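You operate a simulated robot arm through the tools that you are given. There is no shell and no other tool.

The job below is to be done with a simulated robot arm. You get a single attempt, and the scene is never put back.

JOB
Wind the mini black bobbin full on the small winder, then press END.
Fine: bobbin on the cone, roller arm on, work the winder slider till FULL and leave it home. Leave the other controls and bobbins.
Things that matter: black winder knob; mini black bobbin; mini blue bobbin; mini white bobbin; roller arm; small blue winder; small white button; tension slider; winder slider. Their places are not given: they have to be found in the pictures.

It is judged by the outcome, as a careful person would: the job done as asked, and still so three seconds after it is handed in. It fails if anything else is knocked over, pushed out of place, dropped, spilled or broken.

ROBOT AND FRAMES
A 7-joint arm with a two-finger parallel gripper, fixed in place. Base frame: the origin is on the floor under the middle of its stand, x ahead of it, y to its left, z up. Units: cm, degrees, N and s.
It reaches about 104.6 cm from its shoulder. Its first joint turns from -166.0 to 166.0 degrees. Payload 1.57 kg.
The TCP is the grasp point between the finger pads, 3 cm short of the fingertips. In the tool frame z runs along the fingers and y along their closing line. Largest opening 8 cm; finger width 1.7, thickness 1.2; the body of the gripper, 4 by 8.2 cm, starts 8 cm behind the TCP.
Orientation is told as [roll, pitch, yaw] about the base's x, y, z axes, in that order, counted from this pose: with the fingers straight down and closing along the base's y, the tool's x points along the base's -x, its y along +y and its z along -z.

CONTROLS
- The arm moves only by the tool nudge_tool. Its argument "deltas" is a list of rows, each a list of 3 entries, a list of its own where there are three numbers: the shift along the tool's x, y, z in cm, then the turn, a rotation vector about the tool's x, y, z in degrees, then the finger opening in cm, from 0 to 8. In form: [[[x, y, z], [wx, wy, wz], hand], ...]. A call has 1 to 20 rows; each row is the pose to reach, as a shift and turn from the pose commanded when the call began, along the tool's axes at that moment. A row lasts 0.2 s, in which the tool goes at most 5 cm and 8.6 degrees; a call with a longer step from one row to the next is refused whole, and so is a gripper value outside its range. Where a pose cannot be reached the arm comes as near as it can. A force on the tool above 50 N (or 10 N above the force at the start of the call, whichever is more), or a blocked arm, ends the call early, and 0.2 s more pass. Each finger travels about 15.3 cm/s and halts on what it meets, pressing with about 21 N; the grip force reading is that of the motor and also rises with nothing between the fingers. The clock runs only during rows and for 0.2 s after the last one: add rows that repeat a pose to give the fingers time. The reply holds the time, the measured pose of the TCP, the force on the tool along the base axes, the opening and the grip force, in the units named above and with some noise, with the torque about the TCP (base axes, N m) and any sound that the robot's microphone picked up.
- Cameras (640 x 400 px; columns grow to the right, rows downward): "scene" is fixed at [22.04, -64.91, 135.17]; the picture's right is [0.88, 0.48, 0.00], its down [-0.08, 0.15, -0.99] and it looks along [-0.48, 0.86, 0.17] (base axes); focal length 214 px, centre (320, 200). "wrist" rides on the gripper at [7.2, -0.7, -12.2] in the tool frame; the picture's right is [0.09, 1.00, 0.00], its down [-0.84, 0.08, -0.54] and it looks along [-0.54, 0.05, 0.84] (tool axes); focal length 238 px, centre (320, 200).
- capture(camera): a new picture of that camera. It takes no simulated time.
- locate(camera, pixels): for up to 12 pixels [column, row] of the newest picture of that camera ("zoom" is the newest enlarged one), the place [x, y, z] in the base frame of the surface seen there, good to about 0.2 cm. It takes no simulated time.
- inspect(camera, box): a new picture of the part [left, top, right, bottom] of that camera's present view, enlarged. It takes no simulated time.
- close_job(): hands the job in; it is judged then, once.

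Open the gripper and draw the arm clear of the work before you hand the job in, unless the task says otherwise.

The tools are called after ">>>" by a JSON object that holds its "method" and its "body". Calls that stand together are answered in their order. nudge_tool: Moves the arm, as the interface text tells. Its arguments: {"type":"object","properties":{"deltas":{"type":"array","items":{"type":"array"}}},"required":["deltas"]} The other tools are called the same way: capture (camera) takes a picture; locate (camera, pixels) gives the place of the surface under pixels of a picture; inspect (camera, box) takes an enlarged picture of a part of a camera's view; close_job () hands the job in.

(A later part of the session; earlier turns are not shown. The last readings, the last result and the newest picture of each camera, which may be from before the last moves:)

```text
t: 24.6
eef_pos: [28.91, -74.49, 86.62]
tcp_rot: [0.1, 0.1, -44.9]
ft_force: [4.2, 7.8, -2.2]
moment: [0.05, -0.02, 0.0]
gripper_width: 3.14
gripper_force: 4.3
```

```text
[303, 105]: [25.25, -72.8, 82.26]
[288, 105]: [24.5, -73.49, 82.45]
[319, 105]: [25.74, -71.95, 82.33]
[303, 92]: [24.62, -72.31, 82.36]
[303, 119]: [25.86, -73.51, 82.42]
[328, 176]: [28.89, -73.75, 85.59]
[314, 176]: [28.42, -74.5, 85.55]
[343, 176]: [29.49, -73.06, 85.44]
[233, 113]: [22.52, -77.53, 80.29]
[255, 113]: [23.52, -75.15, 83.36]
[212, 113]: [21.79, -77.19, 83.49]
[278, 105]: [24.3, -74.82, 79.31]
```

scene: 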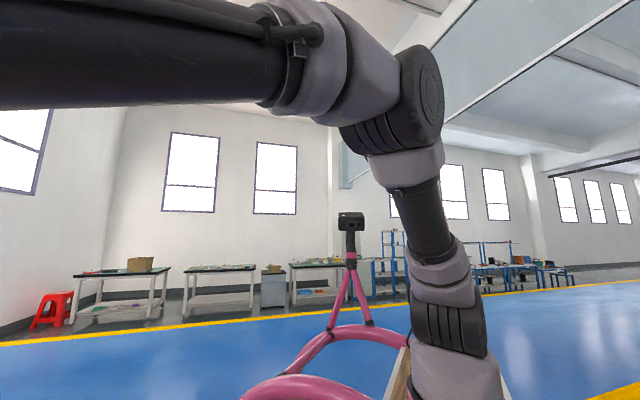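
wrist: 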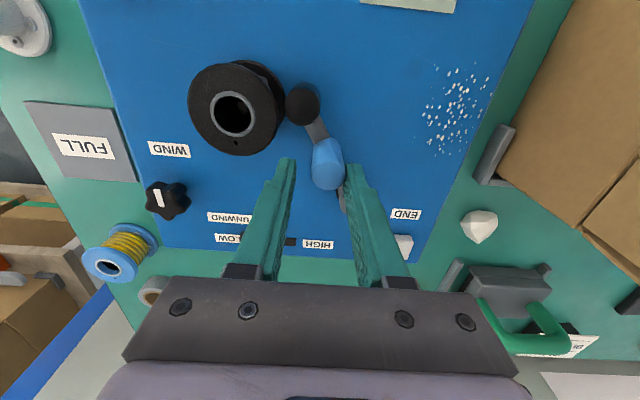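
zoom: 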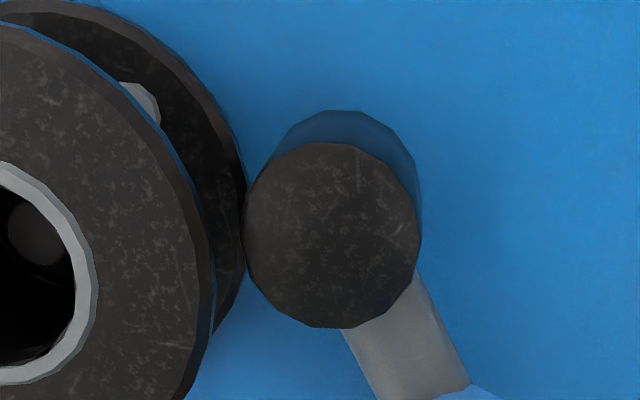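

Roller centre is about (25.2,-72.85), roughly 0.6 cm short of the flange, at arm angle ≈167.5°, with resistance of 9 N. I push slightly further (about 4°) to see whether it is a stop or a spring.

>>> {"method": "nudge_tool", "body": {"deltas": [[[-0.1, -0.1, 0], [0, 0, 0], 2.4], [[-0.2, -0.25, 0], [0, 0, 0], 2.4], [[-0.25, -0.35, 0], [0, 0, 0], 2.4], [[-0.25, -0.35, 0], [0, 0, 0], 2.4]]}}

>>> {"method": "capture", "body": {"camera": "wrist"}}

>>> {"method": "inspect", "body": {"camera": "wrist", "box": [240, 60, 360, 140]}}

```text
t: 25.6
eef_pos: [28.85, -74.92, 86.78]
tcp_rot: [0.0, 0.0, -44.9]
ft_force: [5.6, 15.9, -0.1]
moment: [0.36, -0.07, 0.01]
gripper_width: 3.83
gripper_force: 7.5
```

```text
taken
```

wrist: 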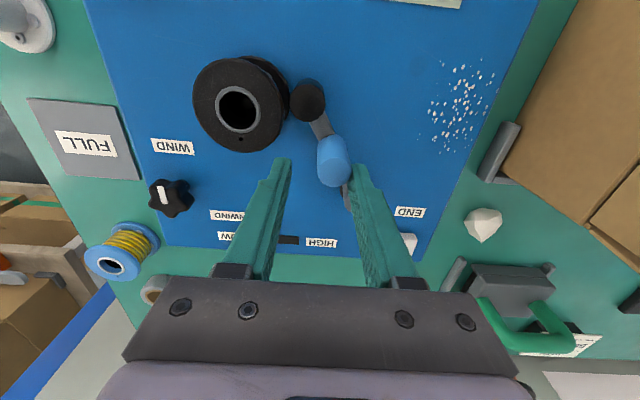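

```text
5.00 times, centred on (300, 100) of wrist
```

zoom: 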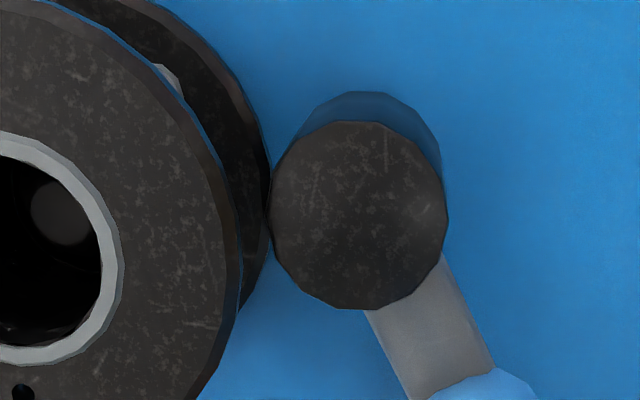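

The arm is against a firm stop (17 N, no movement). I open the fingers to release the handle, lift straight up, and look at where the roller rests and what the display shows.

>>> {"method": "nudge_tool", "body": {"deltas": [[[0, 0, 0], [0, 0, 0], 4.5], [[0, 0, 0], [0, 0, 0], 5.5], [[0, 0, 0], [0, 0, 0], 6], [[0, 0, -2], [0, 0, 0], 6], [[0, 0, -5], [0, 0, 0], 6], [[0, 0, -9], [0, 0, 0], 6], [[0, 0, -12], [0, 0, 0], 6], [[0, 0, -12], [0, 0, 0], 6]]}}

>>> {"method": "capture", "body": {"camera": "wrist"}}

>>> {"method": "inspect", "body": {"camera": "wrist", "box": [220, 40, 380, 150]}}

```text
t: 27.4
eef_pos: [28.68, -75.03, 98.69]
tcp_rot: [0.0, 0.0, -44.9]
ft_force: [0.2, 0.1, -0.5]
moment: [0.01, 0.0, 0.0]
gripper_width: 5.98
gripper_force: 0.1
```

```text
taken
```

wrist: 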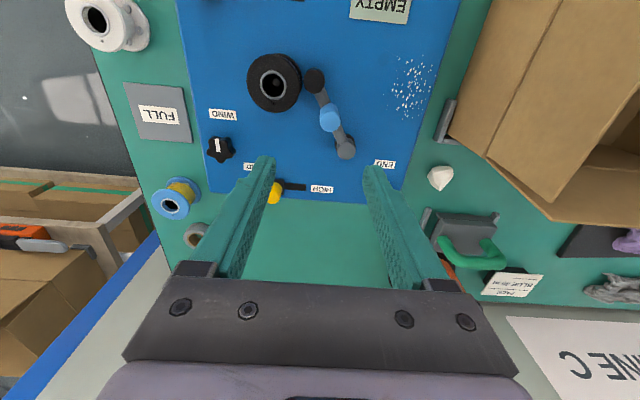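

```text
3.64 times, centred on (300, 95) of wrist
```

zoom: 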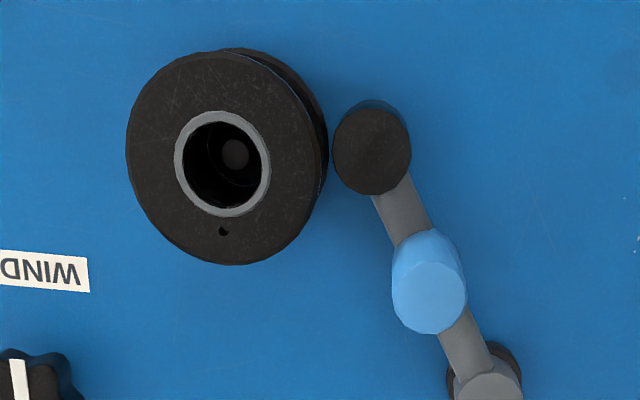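

The arm stays where I left it; the display still reads EMPTY. I locate bobbin rim and roller edges to quantify the gap.

>>> {"method": "locate", "body": {"camera": "zoom", "pixels": [[130, 155], [322, 155], [226, 60], [226, 260], [335, 150], [410, 150], [372, 110], [372, 192], [372, 150], [428, 300], [495, 385], [262, 165]]}}

>>> {"method": "inspect", "body": {"camera": "wrist", "box": [290, 60, 340, 100]}}

```text
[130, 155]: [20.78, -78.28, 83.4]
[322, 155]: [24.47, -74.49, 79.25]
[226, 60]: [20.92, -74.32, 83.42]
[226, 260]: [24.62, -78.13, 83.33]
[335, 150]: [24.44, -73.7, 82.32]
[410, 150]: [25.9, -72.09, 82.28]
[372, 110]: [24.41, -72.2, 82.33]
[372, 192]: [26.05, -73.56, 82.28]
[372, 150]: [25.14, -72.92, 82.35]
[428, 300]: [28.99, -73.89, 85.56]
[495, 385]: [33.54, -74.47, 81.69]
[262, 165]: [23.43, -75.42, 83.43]
```

```text
10.00 times, centred on (315, 80) of wrist
```

zoom: 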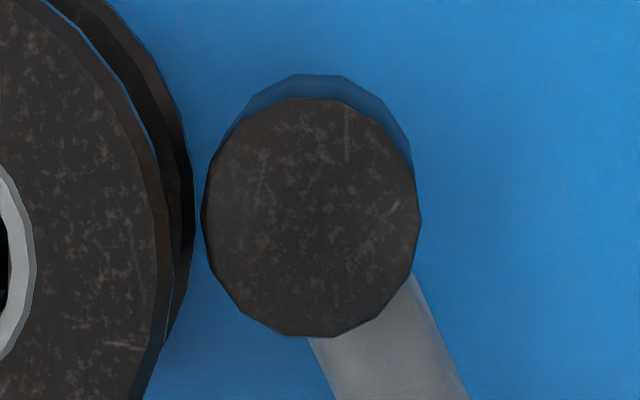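

The roller sits at arm angle ≈167.4° against its firm stop, right beside the bobbin, and stays there unaided. Now I move the hand over the red winder slider at about (11.8,-75.5), z≈98.7, and look closely.

>>> {"method": "nudge_tool", "body": {"deltas": [[[1.9, -2, 0], [0, 0, 0], 6], [[4.2, -4.5, 0], [0, 0, 0], 6], [[6.5, -7, 0], [0, 0, 0], 6], [[9, -9.7, 0], [0, 0, 0], 6], [[10.8, -11.5, 0], [0, 0, 0], 6], [[11.6, -12.4, 0], [0, 0, 0], 6], [[11.6, -12.4, 0], [0, 0, 0], 6]]}}

>>> {"method": "capture", "body": {"camera": "wrist"}}

>>> {"method": "inspect", "body": {"camera": "wrist", "box": [280, 85, 360, 135]}}

```text
t: 29.0
eef_pos: [11.94, -75.59, 98.61]
tcp_rot: [0.0, 0.0, -45.0]
ft_force: [0.2, -0.4, 0.5]
moment: [0.0, 0.0, 0.03]
gripper_width: 5.98
gripper_force: 0.1
```

```text
taken
```

wrist: 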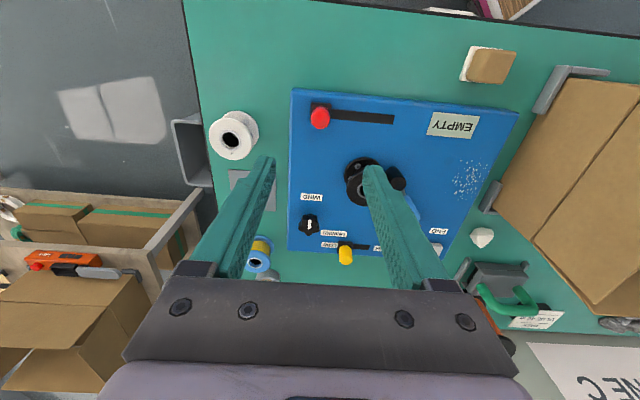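

```text
8.00 times, centred on (320, 110) of wrist
```

zoom: 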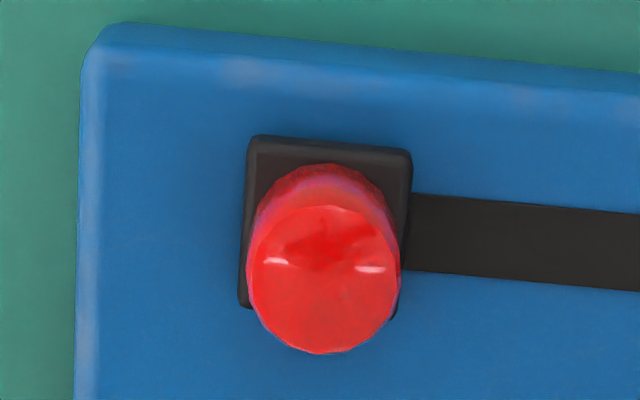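

Red knob and carriage at (320,115) in the wrist view; I locate knob top edges, carriage corners and slot.

>>> {"method": "locate", "body": {"camera": "zoom", "pixels": [[252, 275], [395, 275], [322, 215], [322, 345], [322, 275], [255, 145], [405, 155], [248, 300], [420, 235], [620, 250], [325, 142], [322, 180]]}}

>>> {"method": "inspect", "body": {"camera": "wrist", "box": [280, 80, 420, 150]}}

```text
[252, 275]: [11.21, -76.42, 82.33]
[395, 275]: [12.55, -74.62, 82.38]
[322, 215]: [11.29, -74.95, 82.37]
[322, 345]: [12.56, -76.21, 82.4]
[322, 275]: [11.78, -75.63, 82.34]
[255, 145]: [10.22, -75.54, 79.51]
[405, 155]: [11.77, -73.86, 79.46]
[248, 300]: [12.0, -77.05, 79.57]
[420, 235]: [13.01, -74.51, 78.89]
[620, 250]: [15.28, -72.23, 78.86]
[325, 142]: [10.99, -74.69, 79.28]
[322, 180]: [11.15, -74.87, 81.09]
```

```text
4.57 times, centred on (350, 115) of wrist
```

zoom: 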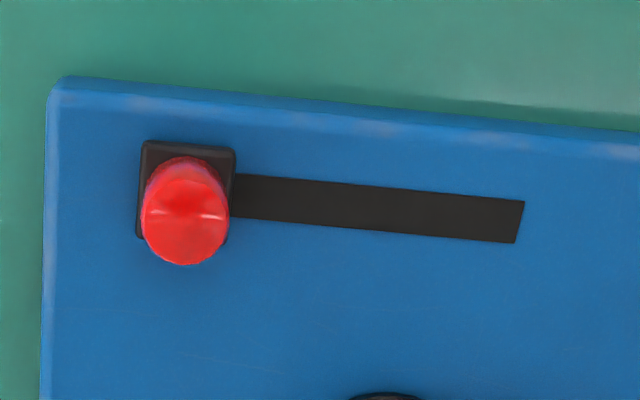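

Knob centre (11.9,-75.55), radius ≈1, top 82.4, carriage top 79.5; slot runs exactly along the tool's closing line. I descend to z≈83.1 with open fingers and close on the knob.

>>> {"method": "nudge_tool", "body": {"deltas": [[[0.03, 0.1, 4], [0, 0, 0], 6], [[0.03, 0.1, 8], [0, 0, 0], 6], [[0.03, 0.1, 12], [0, 0, 0], 6], [[0.03, 0.1, 14.5], [0, 0, 0], 6], [[0.03, 0.1, 15.5], [0, 0, 0], 6], [[0.03, 0.1, 15.5], [0, 0, 0], 4], [[0.03, 0.1, 15.5], [0, 0, 0], 2.6], [[0.03, 0.1, 15.5], [0, 0, 0], 2.2], [[0.03, 0.1, 15.5], [0, 0, 0], 1.9], [[0.03, 0.1, 15.5], [0, 0, 0], 1.7], [[0.03, 0.1, 15.5], [0, 0, 0], 1.7]]}}

>>> {"method": "capture", "body": {"camera": "wrist"}}

```text
t: 31.4
eef_pos: [12.03, -75.47, 83.18]
tcp_rot: [-0.1, 0.0, -44.9]
ft_force: [0.3, 0.3, -1.1]
moment: [-0.44, 0.19, 0.0]
gripper_width: 2.25
gripper_force: 35.7
```

```text
taken
```

wrist: 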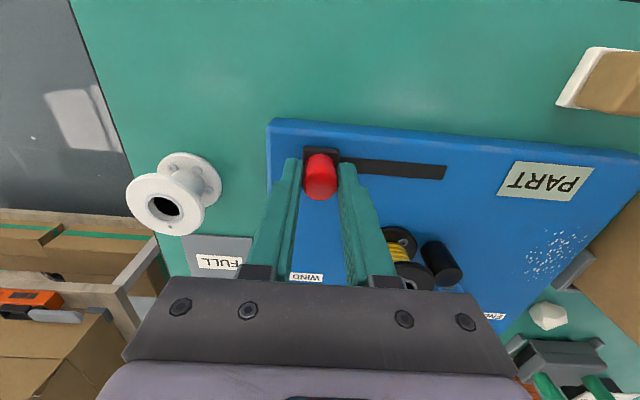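

The display already changed to PART and yellow thread shows on the black bobbin, so the slider winds when off home. I check the slider position and display closely before moving.

>>> {"method": "inspect", "body": {"camera": "wrist", "box": [270, 110, 610, 300]}}

>>> {"method": "inspect", "body": {"camera": "wrist", "box": [260, 130, 380, 220]}}

```text
1.88 times, centred on (440, 205) of wrist
```

zoom: 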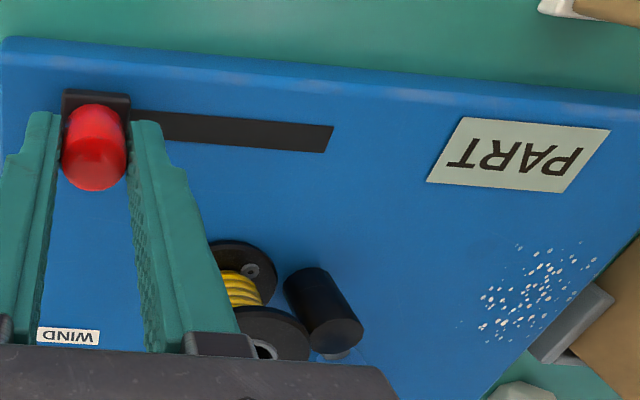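

```text
4.44 times, centred on (320, 175) of wrist
```

zoom: 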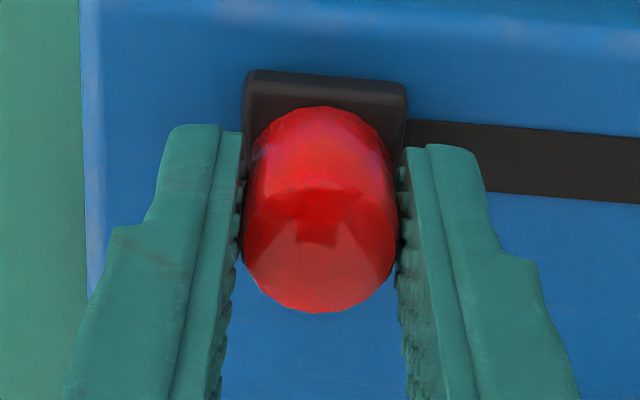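

Slider seems barely off home, with the bobbin partly wound. I hold still for one short row to see whether the thread grows by itself.

>>> {"method": "inspect", "body": {"camera": "wrist", "box": [360, 210, 470, 300]}}

>>> {"method": "nudge_tool", "body": {"deltas": [[[0, 0, 0], [0, 0, 0], 1.9]]}}

>>> {"method": "capture", "body": {"camera": "wrist"}}

>>> {"method": "inspect", "body": {"camera": "wrist", "box": [360, 210, 470, 300]}}

```text
4.44 times, centred on (415, 255) of wrist
```

zoom: 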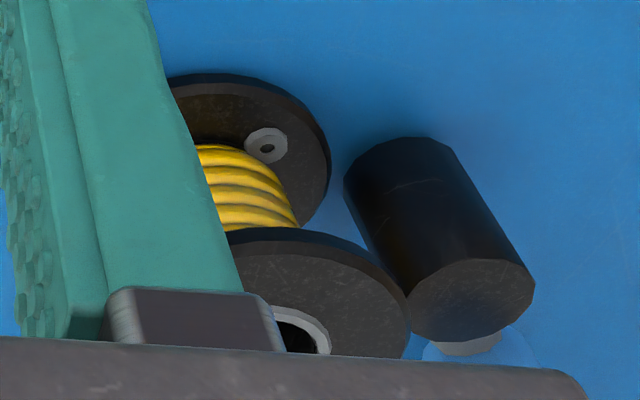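

```text
t: 31.8
eef_pos: [11.92, -75.43, 83.23]
tcp_rot: [0.0, 0.0, -44.9]
ft_force: [1.0, 1.2, -1.7]
moment: [-0.36, 0.26, 0.02]
gripper_width: 2.26
gripper_force: 35.6
```

```text
taken
```

wrist: 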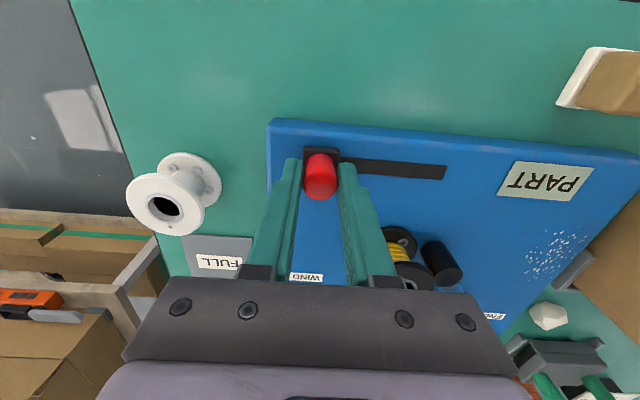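

```text
4.44 times, centred on (415, 255) of wrist
```

zoom: 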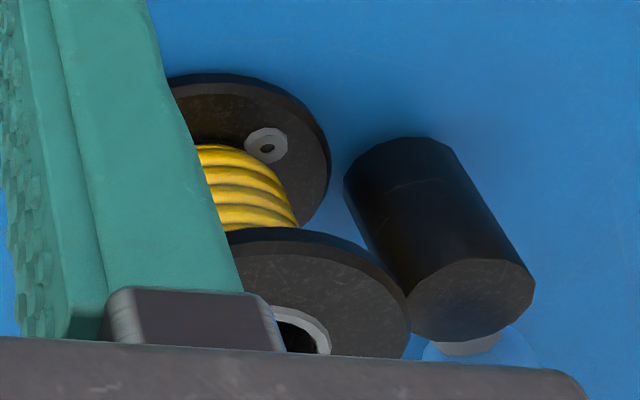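

No change while holding still, so winding depends on slider motion or displacement. I slide the knob about 2 cm forward along the slot (tool +y), gripping, and look.

>>> {"method": "nudge_tool", "body": {"deltas": [[[0, 0.5, 0], [0, 0, 0], 1.9], [[0, 1, 0], [0, 0, 0], 1.9], [[0, 1.5, 0], [0, 0, 0], 1.9], [[0, 2, 0], [0, 0, 0], 1.9]]}}

>>> {"method": "capture", "body": {"camera": "wrist"}}

>>> {"method": "inspect", "body": {"camera": "wrist", "box": [270, 110, 610, 300]}}

```text
t: 32.8
eef_pos: [13.38, -74.02, 83.21]
tcp_rot: [0.0, 0.0, -44.9]
ft_force: [-0.7, -0.5, 4.0]
moment: [0.38, -0.3, 0.04]
gripper_width: 2.25
gripper_force: 35.0
```

```text
taken
```

wrist: 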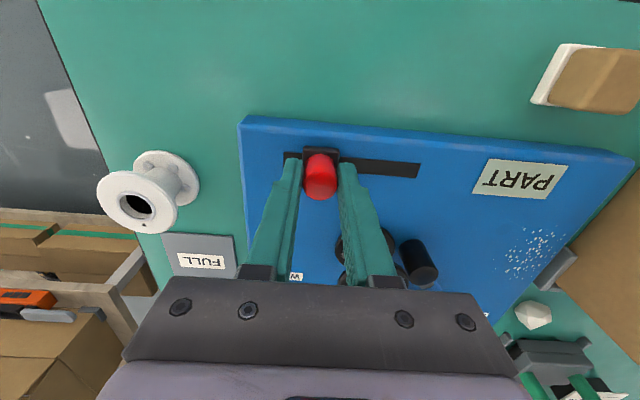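

```text
1.88 times, centred on (440, 205) of wrist
```

zoom: 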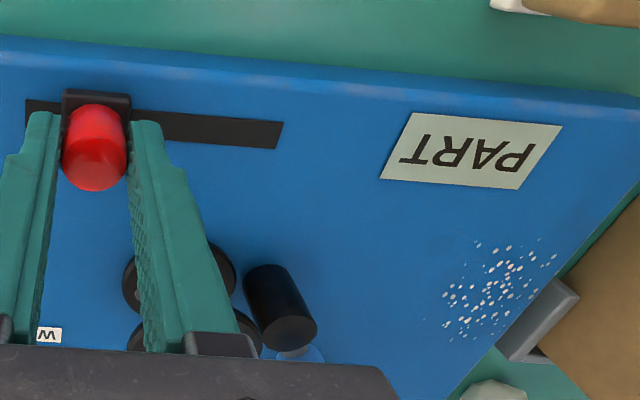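

The slider follows, 2 cm forward, display still PART. I slide it another 2 cm and check.

>>> {"method": "nudge_tool", "body": {"deltas": [[[0, 0.5, 0], [0, 0, 0], 1.9], [[0, 1, 0], [0, 0, 0], 1.9], [[0, 1.5, 0], [0, 0, 0], 1.9], [[0, 2, 0], [0, 0, 0], 1.9]]}}

>>> {"method": "capture", "body": {"camera": "wrist"}}

>>> {"method": "inspect", "body": {"camera": "wrist", "box": [210, 110, 590, 300]}}

```text
t: 33.8
eef_pos: [14.66, -72.58, 83.25]
tcp_rot: [0.0, -0.1, -44.9]
ft_force: [3.8, -1.2, 7.4]
moment: [-0.29, 0.16, 0.04]
gripper_width: 2.28
gripper_force: 34.6
```

```text
taken
```

wrist: 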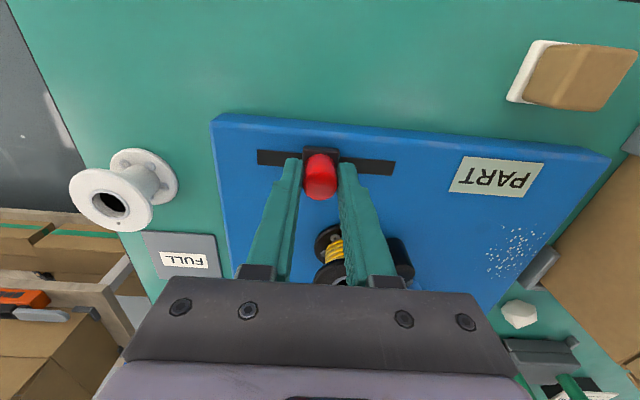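

```text
1.68 times, centred on (400, 205) of wrist
```

zoom: 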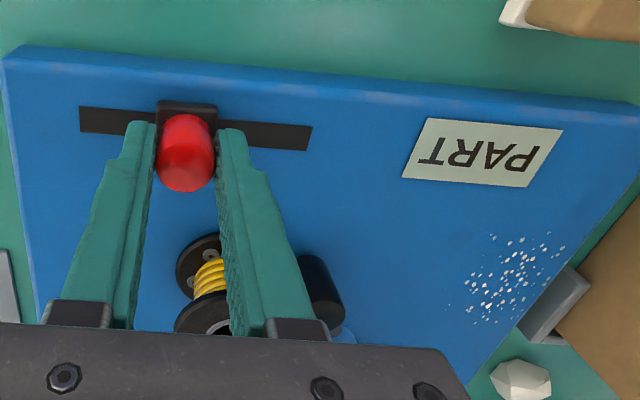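

Carriage is about mid-slot, display still PART with thread on the bobbin. I continue 2 cm further.

>>> {"method": "nudge_tool", "body": {"deltas": [[[0, 0.5, 0], [0, 0, 0], 1.9], [[0, 1, 0], [0, 0, 0], 1.9], [[0, 1.5, 0], [0, 0, 0], 1.9], [[0, 2, 0], [0, 0, 0], 1.9]]}}

>>> {"method": "capture", "body": {"camera": "wrist"}}

>>> {"method": "inspect", "body": {"camera": "wrist", "box": [210, 110, 590, 300]}}

```text
t: 34.8
eef_pos: [16.13, -71.27, 83.16]
tcp_rot: [-0.1, 0.0, -44.9]
ft_force: [3.5, -3.7, 4.1]
moment: [-0.34, -0.9, -0.02]
gripper_width: 2.29
gripper_force: 35.6
```

```text
taken
```

wrist: 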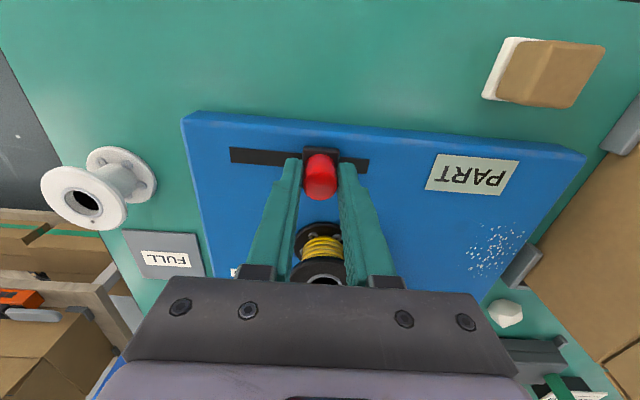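

```text
1.68 times, centred on (400, 205) of wrist
```

zoom: 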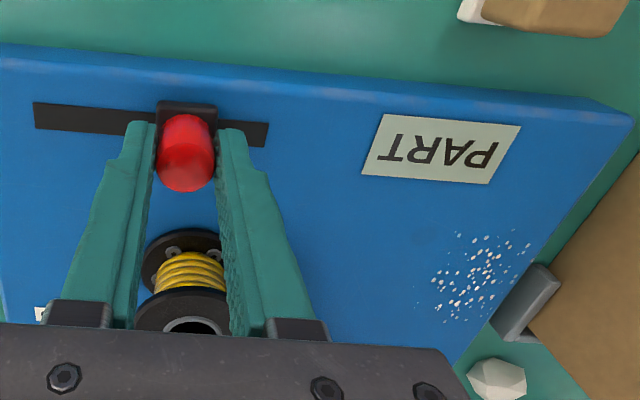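

Small side force (3.5,-3.7) suggests a slight lateral offset, so I ease 0.1 cm toward -tool x and slide forward 1.7 cm more, near the slot's end.

>>> {"method": "nudge_tool", "body": {"deltas": [[[-0.05, 0.4, 0], [0, 0, 0], 1.9], [[-0.1, 0.8, 0], [0, 0, 0], 1.9], [[-0.1, 1.2, 0], [0, 0, 0], 1.9], [[-0.1, 1.7, 0], [0, 0, 0], 1.9]]}}

>>> {"method": "capture", "body": {"camera": "wrist"}}

>>> {"method": "inspect", "body": {"camera": "wrist", "box": [180, 110, 560, 300]}}

```text
t: 35.8
eef_pos: [17.27, -70.01, 83.15]
tcp_rot: [-0.1, 0.0, -45.0]
ft_force: [-0.4, -0.7, 18.0]
moment: [0.84, 0.13, 0.06]
gripper_width: 2.29
gripper_force: 34.7
```

```text
taken
```

wrist: 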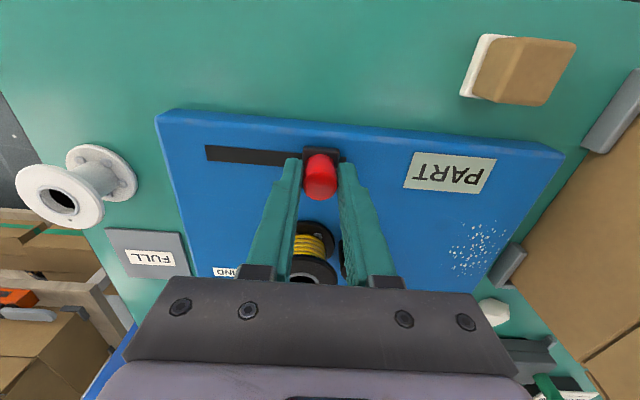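

```text
1.68 times, centred on (370, 205) of wrist
```

zoom: 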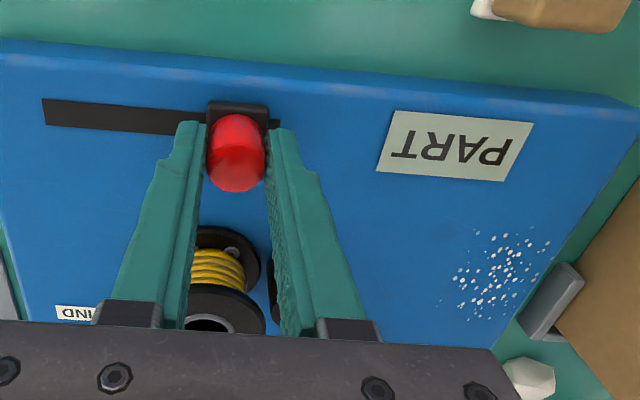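

Slider is nearly at the far end, display still PART; an upward force of 18 N has built up in the grip. I zoom on the thread to judge the winding.

>>> {"method": "inspect", "body": {"camera": "wrist", "box": [270, 210, 360, 290]}}

>>> {"method": "inspect", "body": {"camera": "wrist", "box": [270, 135, 370, 215]}}

```text
5.00 times, centred on (315, 250) of wrist
```

zoom: 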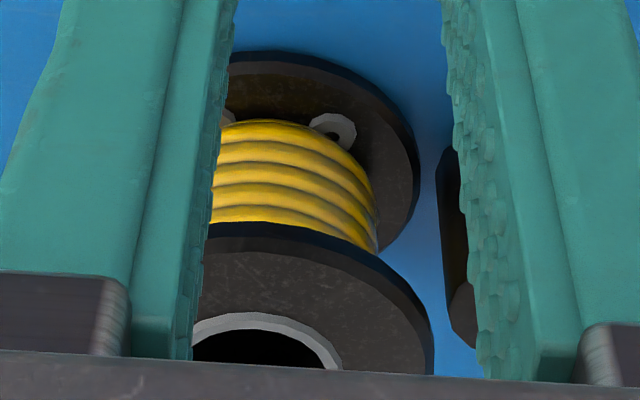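

```text
5.00 times, centred on (320, 175) of wrist
```

zoom: 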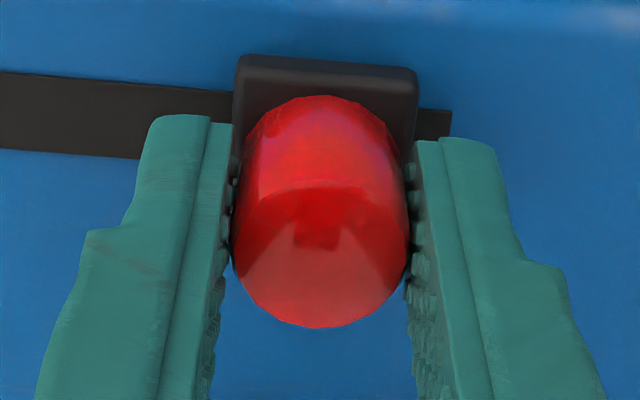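

Thread is visible but not clearly at the rim yet. I now slide back in two parts with a slight 0.1 cm lift to relieve the vertical force, watching the display: first 4 cm back.

>>> {"method": "nudge_tool", "body": {"deltas": [[[0, -0.5, -0.1], [0, 0, 0], 1.9], [[0.02, -1.3, -0.1], [0, 0, 0], 1.9], [[0.04, -2.2, -0.1], [0, 0, 0], 1.9], [[0.05, -3.1, -0.1], [0, 0, 0], 1.9], [[0.05, -4, -0.1], [0, 0, 0], 1.9]]}}

>>> {"method": "capture", "body": {"camera": "wrist"}}

>>> {"method": "inspect", "body": {"camera": "wrist", "box": [210, 110, 590, 300]}}

```text
t: 37.0
eef_pos: [14.63, -72.82, 83.28]
tcp_rot: [0.1, 0.2, -44.8]
ft_force: [3.4, -2.2, -19.4]
moment: [-0.54, 0.22, 0.0]
gripper_width: 2.27
gripper_force: 35.3
```

```text
taken
```

wrist: 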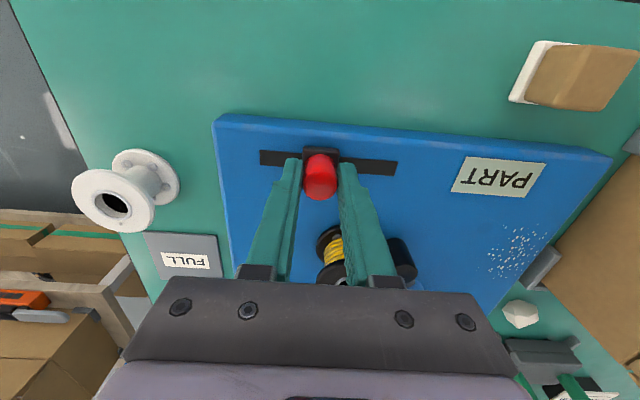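

```text
1.68 times, centred on (400, 205) of wrist
```

zoom: 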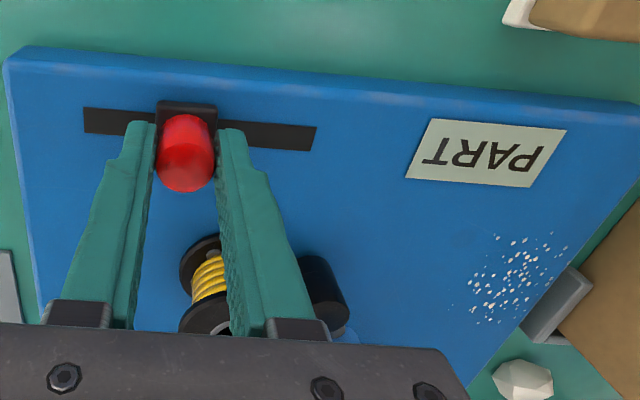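

The tight grip makes vertical forces swing by 37 N for 0.1 cm, so I loosen the fingers to 2.8 cm and push the knob the rest of the way home with the finger, checking for the home stop.

>>> {"method": "nudge_tool", "body": {"deltas": [[[0, 0, 0.05], [0, 0, 0], 2.8], [[0, -0.5, 0.1], [0, 0, 0], 2.8], [[0, -1.5, 0.1], [0, 0, 0], 2.8], [[0, -2.5, 0.1], [0, 0, 0], 2.8], [[0, -3.3, 0.1], [0, 0, 0], 2.8], [[0, -3.8, 0.1], [0, 0, 0], 2.8], [[0, -3.9, 0.1], [0, 0, 0], 2.8]]}}

>>> {"method": "capture", "body": {"camera": "wrist"}}

>>> {"method": "inspect", "body": {"camera": "wrist", "box": [250, 110, 620, 300]}}

```text
t: 38.6
eef_pos: [11.73, -75.65, 83.18]
tcp_rot: [-0.1, -0.1, -45.0]
ft_force: [1.8, 1.0, 0.3]
moment: [0.05, -0.04, 0.0]
gripper_width: 2.91
gripper_force: 1.0
```

```text
taken
```

wrist: 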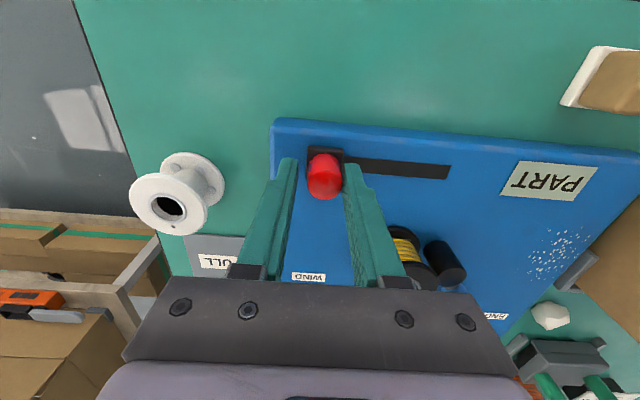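

```text
1.73 times, centred on (435, 205) of wrist
```

zoom: 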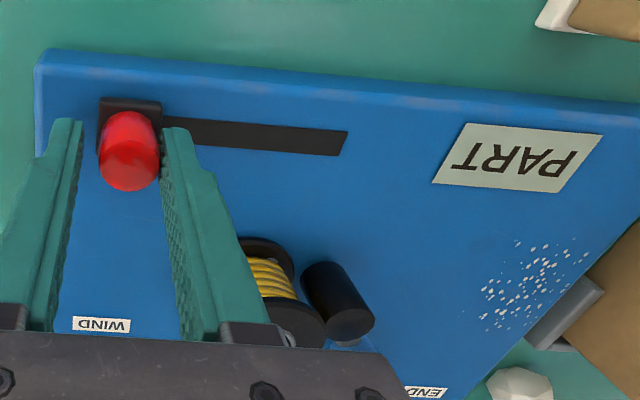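

Slider appears home, display still PART. I compare the thread thickness with the earlier picture at about the same pose.

>>> {"method": "inspect", "body": {"camera": "wrist", "box": [360, 210, 470, 300]}}

>>> {"method": "inspect", "body": {"camera": "wrist", "box": [280, 130, 380, 220]}}

```text
4.44 times, centred on (415, 255) of wrist
```

zoom: 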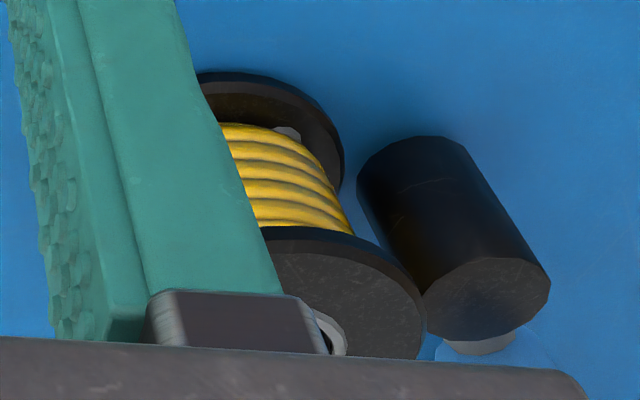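

```text
4.44 times, centred on (330, 175) of wrist
```

zoom: 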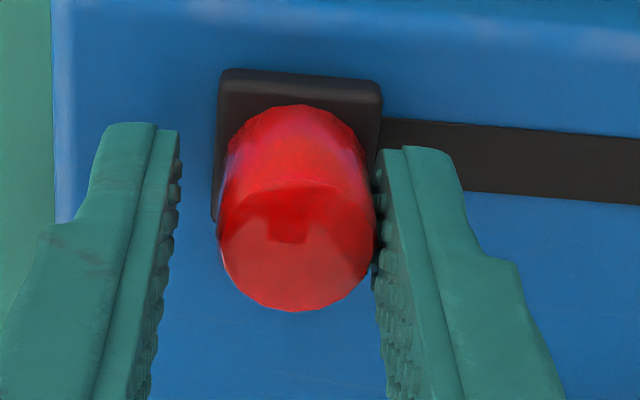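

The thread has clearly grown (the grey eyelet is now nearly covered), so strokes add up. I push another forward stroke in short pieces, fingers at 2.6 cm, checking the display each time.

>>> {"method": "nudge_tool", "body": {"deltas": [[[0, 0.4, 0], [0, 0, 0], 2.6], [[0, 1.2, 0], [0, 0, 0], 2.6], [[0, 2, 0], [0, 0, 0], 2.6], [[0, 2.8, 0], [0, 0, 0], 2.6]]}}

>>> {"method": "capture", "body": {"camera": "wrist"}}

>>> {"method": "inspect", "body": {"camera": "wrist", "box": [230, 110, 600, 300]}}

```text
t: 39.6
eef_pos: [13.88, -73.72, 83.13]
tcp_rot: [0.0, 0.0, -44.9]
ft_force: [0.0, -0.4, 0.6]
moment: [0.0, 0.0, -0.01]
gripper_width: 2.59
gripper_force: 0.0
```

```text
taken
```

wrist: 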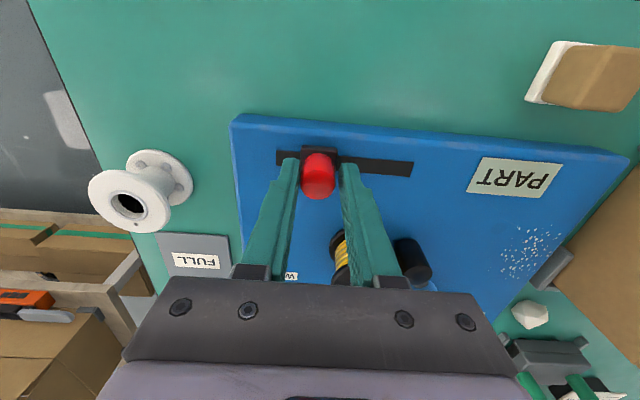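

```text
1.73 times, centred on (415, 205) of wrist
```

zoom: 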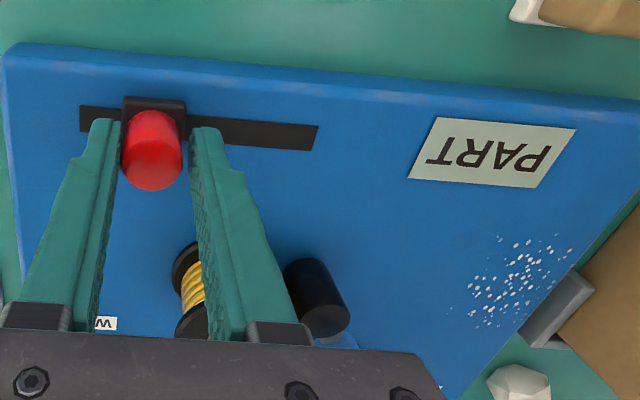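

Slider follows freely with near-zero forces, display still PART. I push 2.5 cm further forward.

>>> {"method": "nudge_tool", "body": {"deltas": [[[0, 0.6, 0], [0, 0, 0], 2.6], [[0, 1.2, 0], [0, 0, 0], 2.6], [[0, 1.8, 0], [0, 0, 0], 2.6], [[0, 2.5, 0], [0, 0, 0], 2.6]]}}

>>> {"method": "capture", "body": {"camera": "wrist"}}

>>> {"method": "inspect", "body": {"camera": "wrist", "box": [200, 110, 570, 300]}}

```text
t: 40.6
eef_pos: [15.56, -71.82, 83.15]
tcp_rot: [0.0, 0.0, -44.8]
ft_force: [-0.3, -0.6, 0.6]
moment: [0.01, -0.02, 0.0]
gripper_width: 2.6
gripper_force: 0.0
```

```text
taken
```

wrist: 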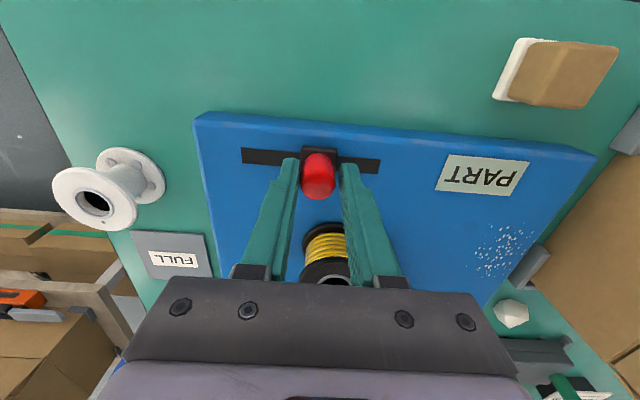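

```text
1.73 times, centred on (385, 205) of wrist
```

zoom: 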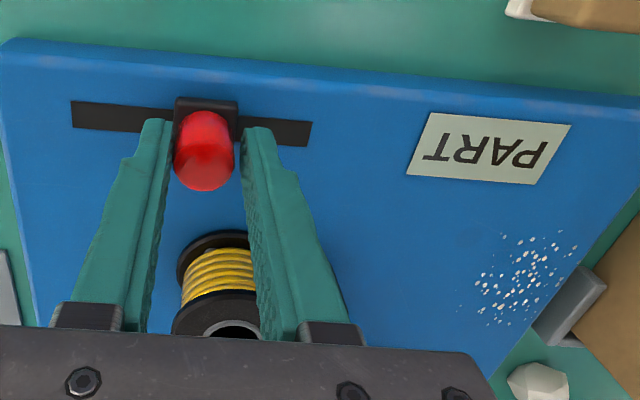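

Thread looks close to the flange edge, display still PART. I push 2 cm more forward.

>>> {"method": "nudge_tool", "body": {"deltas": [[[0, 0.5, 0], [0, 0, 0], 2.6], [[0, 1, 0], [0, 0, 0], 2.6], [[0, 1.5, 0], [0, 0, 0], 2.6], [[0, 2, 0], [0, 0, 0], 2.6]]}}

>>> {"method": "capture", "body": {"camera": "wrist"}}

>>> {"method": "inspect", "body": {"camera": "wrist", "box": [170, 110, 540, 300]}}

```text
t: 41.6
eef_pos: [16.99, -70.39, 83.39]
tcp_rot: [0.0, 0.0, -44.9]
ft_force: [-0.2, -0.6, 0.0]
moment: [0.02, -0.01, 0.01]
gripper_width: 2.62
gripper_force: 0.7
```

```text
taken
```

wrist: 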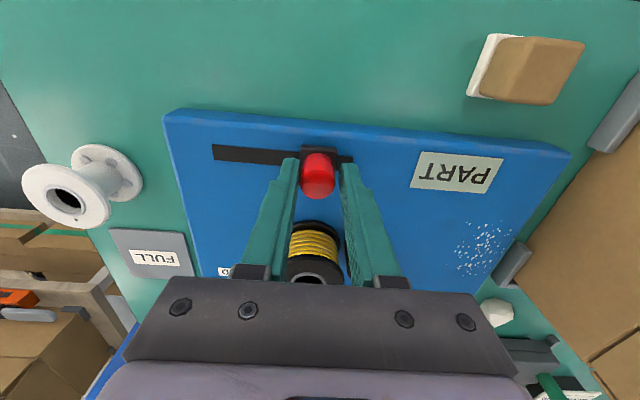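

```text
1.73 times, centred on (355, 205) of wrist
```

zoom: 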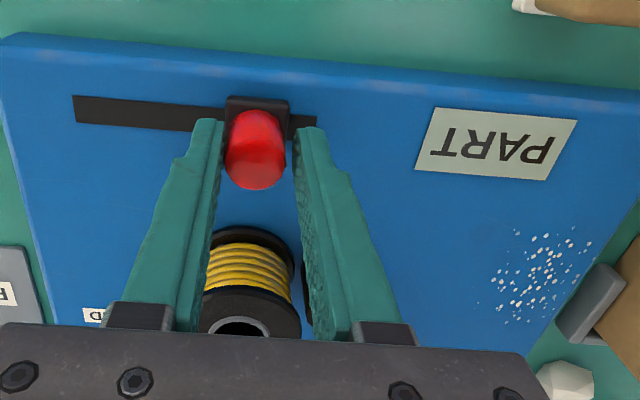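

Still PART and the slider is near its far end. I start the return stroke in pieces, watching for FULL.

>>> {"method": "nudge_tool", "body": {"deltas": [[[0, -0.7, 0], [0, 0, 0], 2.6], [[0, -1.4, 0], [0, 0, 0], 2.6], [[0, -2, 0], [0, 0, 0], 2.6], [[0, -2.6, 0], [0, 0, 0], 2.6]]}}

>>> {"method": "capture", "body": {"camera": "wrist"}}

>>> {"method": "inspect", "body": {"camera": "wrist", "box": [200, 110, 570, 300]}}

```text
t: 42.6
eef_pos: [15.16, -72.25, 83.16]
tcp_rot: [-0.1, 0.1, -44.9]
ft_force: [0.1, -1.3, 0.4]
moment: [-0.02, 0.03, 0.0]
gripper_width: 2.6
gripper_force: 0.0
```

```text
taken
```

wrist: 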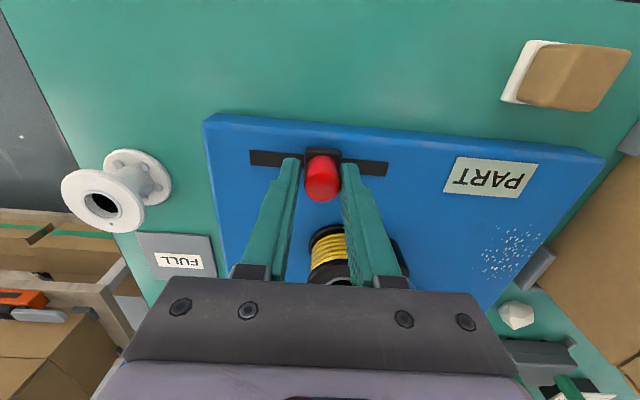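

```text
1.73 times, centred on (385, 205) of wrist
```

zoom: 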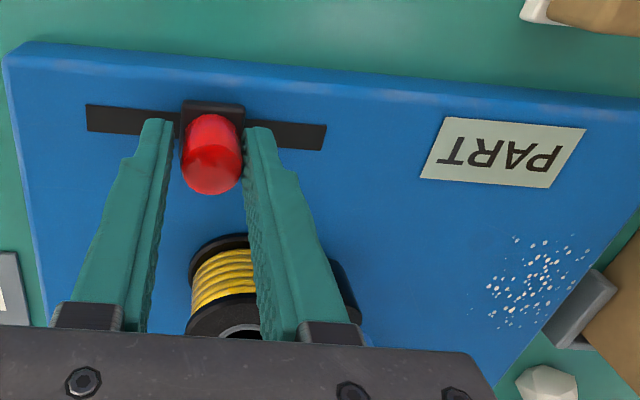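

Still PART with the thread nearly filling. I push back another 2 cm toward home.

>>> {"method": "nudge_tool", "body": {"deltas": [[[0, -0.5, 0], [0, 0, 0], 2.6], [[0, -1, 0], [0, 0, 0], 2.6], [[0, -1.5, 0], [0, 0, 0], 2.6], [[0, -2, 0], [0, 0, 0], 2.6]]}}

>>> {"method": "capture", "body": {"camera": "wrist"}}

>>> {"method": "inspect", "body": {"camera": "wrist", "box": [230, 110, 600, 300]}}

```text
t: 43.6
eef_pos: [13.79, -73.75, 83.28]
tcp_rot: [0.0, -0.1, -44.9]
ft_force: [0.3, 0.3, -0.3]
moment: [0.0, -0.01, -0.02]
gripper_width: 2.64
gripper_force: 0.2
```

```text
taken
```

wrist: 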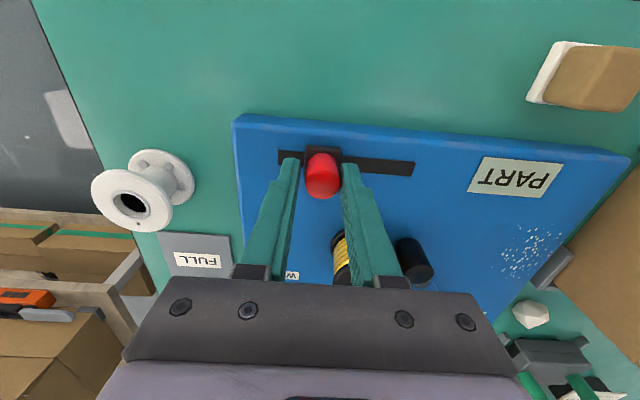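

```text
1.73 times, centred on (415, 205) of wrist
```

zoom: 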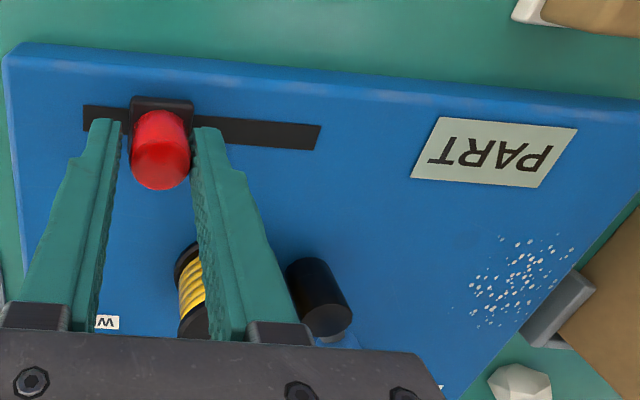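

Display still PART; carriage is about 1.8 cm from home. I push back 2 cm.

>>> {"method": "nudge_tool", "body": {"deltas": [[[0, -0.5, 0], [0, 0, 0], 2.6], [[0, -1, 0], [0, 0, 0], 2.6], [[0, -1.5, 0], [0, 0, 0], 2.6], [[0, -2.1, 0], [0, 0, 0], 2.6]]}}

>>> {"method": "capture", "body": {"camera": "wrist"}}

>>> {"method": "inspect", "body": {"camera": "wrist", "box": [250, 110, 620, 300]}}

>>> {"method": "inspect", "body": {"camera": "wrist", "box": [360, 210, 470, 300]}}

```text
t: 44.6
eef_pos: [12.06, -75.29, 83.22]
tcp_rot: [-0.1, -0.1, -44.9]
ft_force: [0.2, 0.7, 0.5]
moment: [0.03, -0.02, 0.02]
gripper_width: 2.63
gripper_force: 0.1
```

```text
taken
```

wrist: 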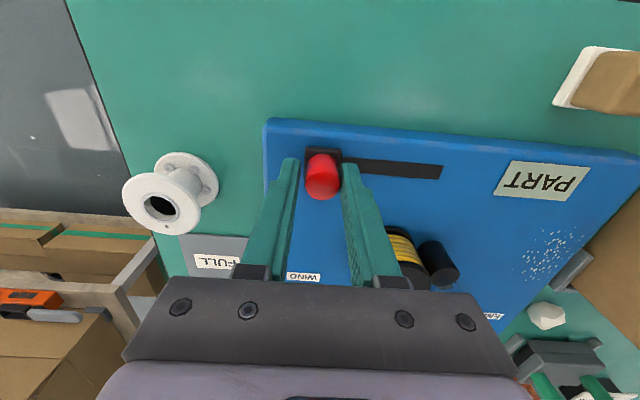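

```text
1.73 times, centred on (435, 205) of wrist
```

zoom: 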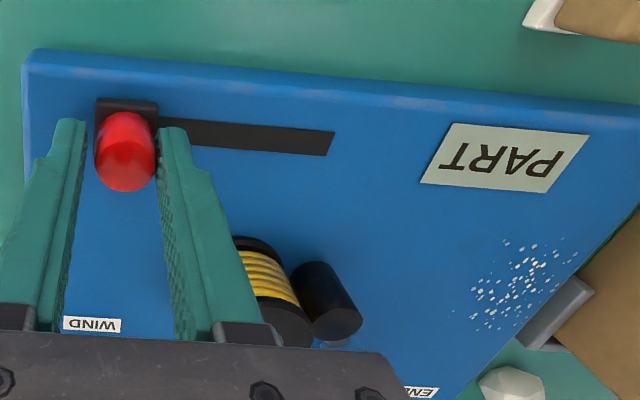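

```text
4.44 times, centred on (415, 255) of wrist
```

zoom: 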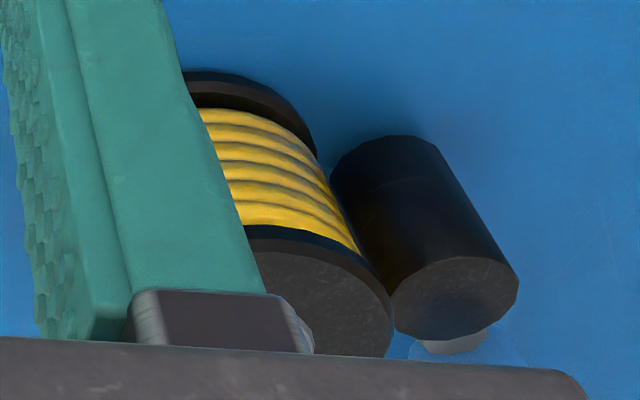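

Thread keeps growing and is almost at the flange rim. I start a third forward stroke in short pieces.

>>> {"method": "nudge_tool", "body": {"deltas": [[[0, 0.5, 0], [0, 0, 0], 2.6], [[0, 1.1, 0], [0, 0, 0], 2.6], [[0, 1.7, 0], [0, 0, 0], 2.6], [[0, 2.3, 0], [0, 0, 0], 2.6]]}}

>>> {"method": "capture", "body": {"camera": "wrist"}}

>>> {"method": "inspect", "body": {"camera": "wrist", "box": [230, 110, 600, 300]}}

```text
t: 45.6
eef_pos: [13.74, -73.68, 83.32]
tcp_rot: [-0.1, -0.1, -44.9]
ft_force: [0.2, -0.8, 0.1]
moment: [-0.01, 0.0, -0.01]
gripper_width: 2.63
gripper_force: 0.0
```

```text
taken
```

wrist: 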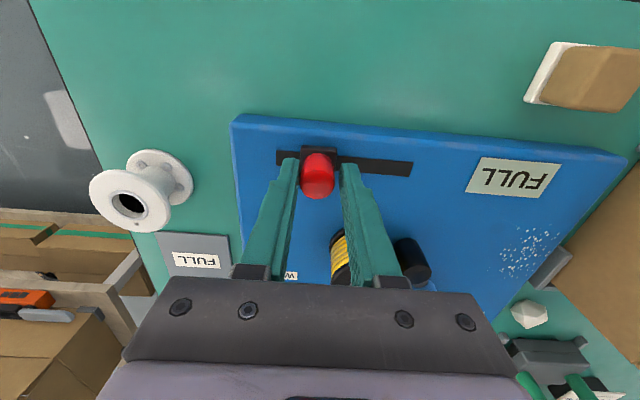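

```text
1.73 times, centred on (415, 205) of wrist
```

zoom: 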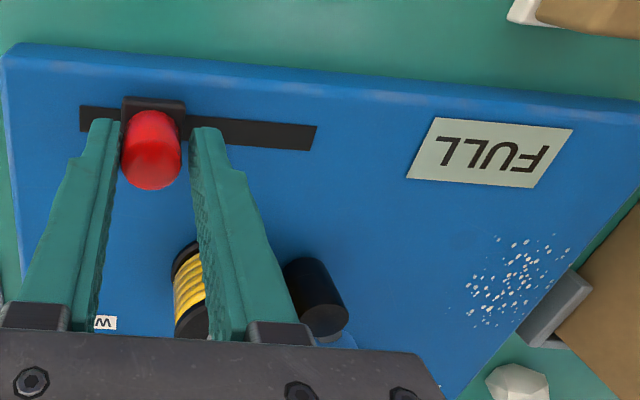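

The display reads FULL. I return the slider straight home by pushing it back 2.75 cm and then check the contact force at the stop.

>>> {"method": "nudge_tool", "body": {"deltas": [[[0, -0.8, 0], [0, 0, 0], 2.6], [[0, -1.6, 0], [0, 0, 0], 2.6], [[0, -2.3, 0], [0, 0, 0], 2.6], [[0, -2.75, 0], [0, 0, 0], 2.6], [[0, -2.75, 0], [0, 0, 0], 2.6]]}}

>>> {"method": "capture", "body": {"camera": "wrist"}}

>>> {"method": "inspect", "body": {"camera": "wrist", "box": [250, 110, 620, 300]}}

```text
t: 46.8
eef_pos: [12.01, -75.52, 83.24]
tcp_rot: [0.1, 0.0, -45.0]
ft_force: [0.3, -0.3, 0.8]
moment: [0.01, -0.04, -0.02]
gripper_width: 2.66
gripper_force: 0.0
```

```text
taken
```

wrist: 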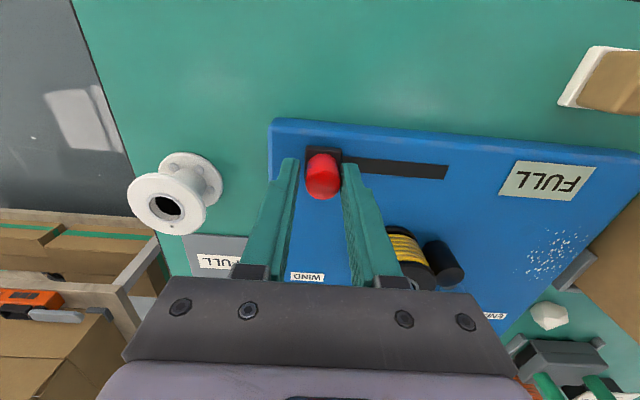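

```text
1.73 times, centred on (435, 205) of wrist
```

zoom: 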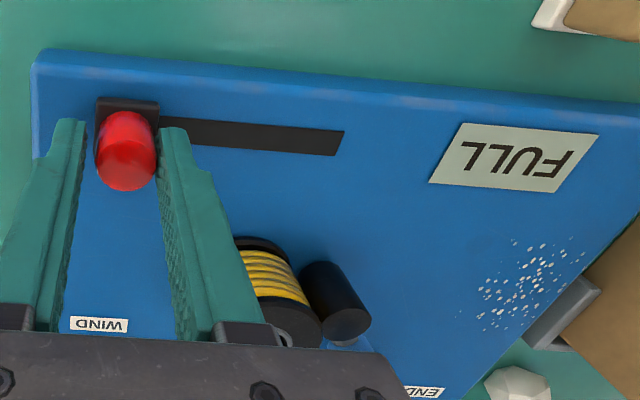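

Display stays FULL; slider within about 0.1 cm of its original spot but no stop force yet. I push another 0.2 cm gently to seat it home.

>>> {"method": "nudge_tool", "body": {"deltas": [[[0, -0.1, 0], [0, 0, 0], 2.6], [[0, -0.2, 0], [0, 0, 0], 2.6], [[0, -0.2, 0], [0, 0, 0], 2.6]]}}

>>> {"method": "inspect", "body": {"camera": "wrist", "box": [250, 110, 620, 300]}}

```text
t: 47.6
eef_pos: [11.74, -75.67, 83.18]
tcp_rot: [0.1, 0.0, -45.0]
ft_force: [1.9, 0.9, 0.4]
moment: [0.0, -0.02, -0.04]
gripper_width: 2.76
gripper_force: 1.0
```

```text
1.73 times, centred on (435, 205) of wrist
```

zoom: 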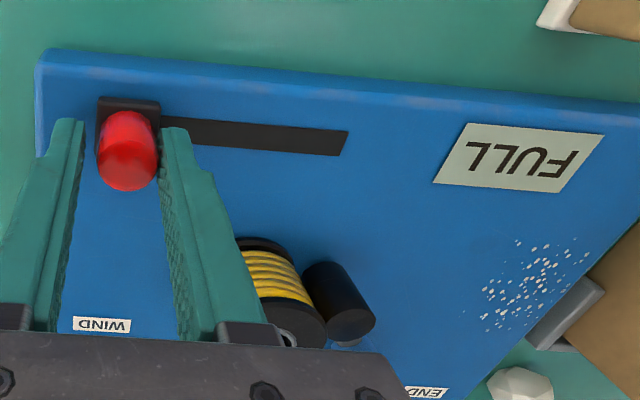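

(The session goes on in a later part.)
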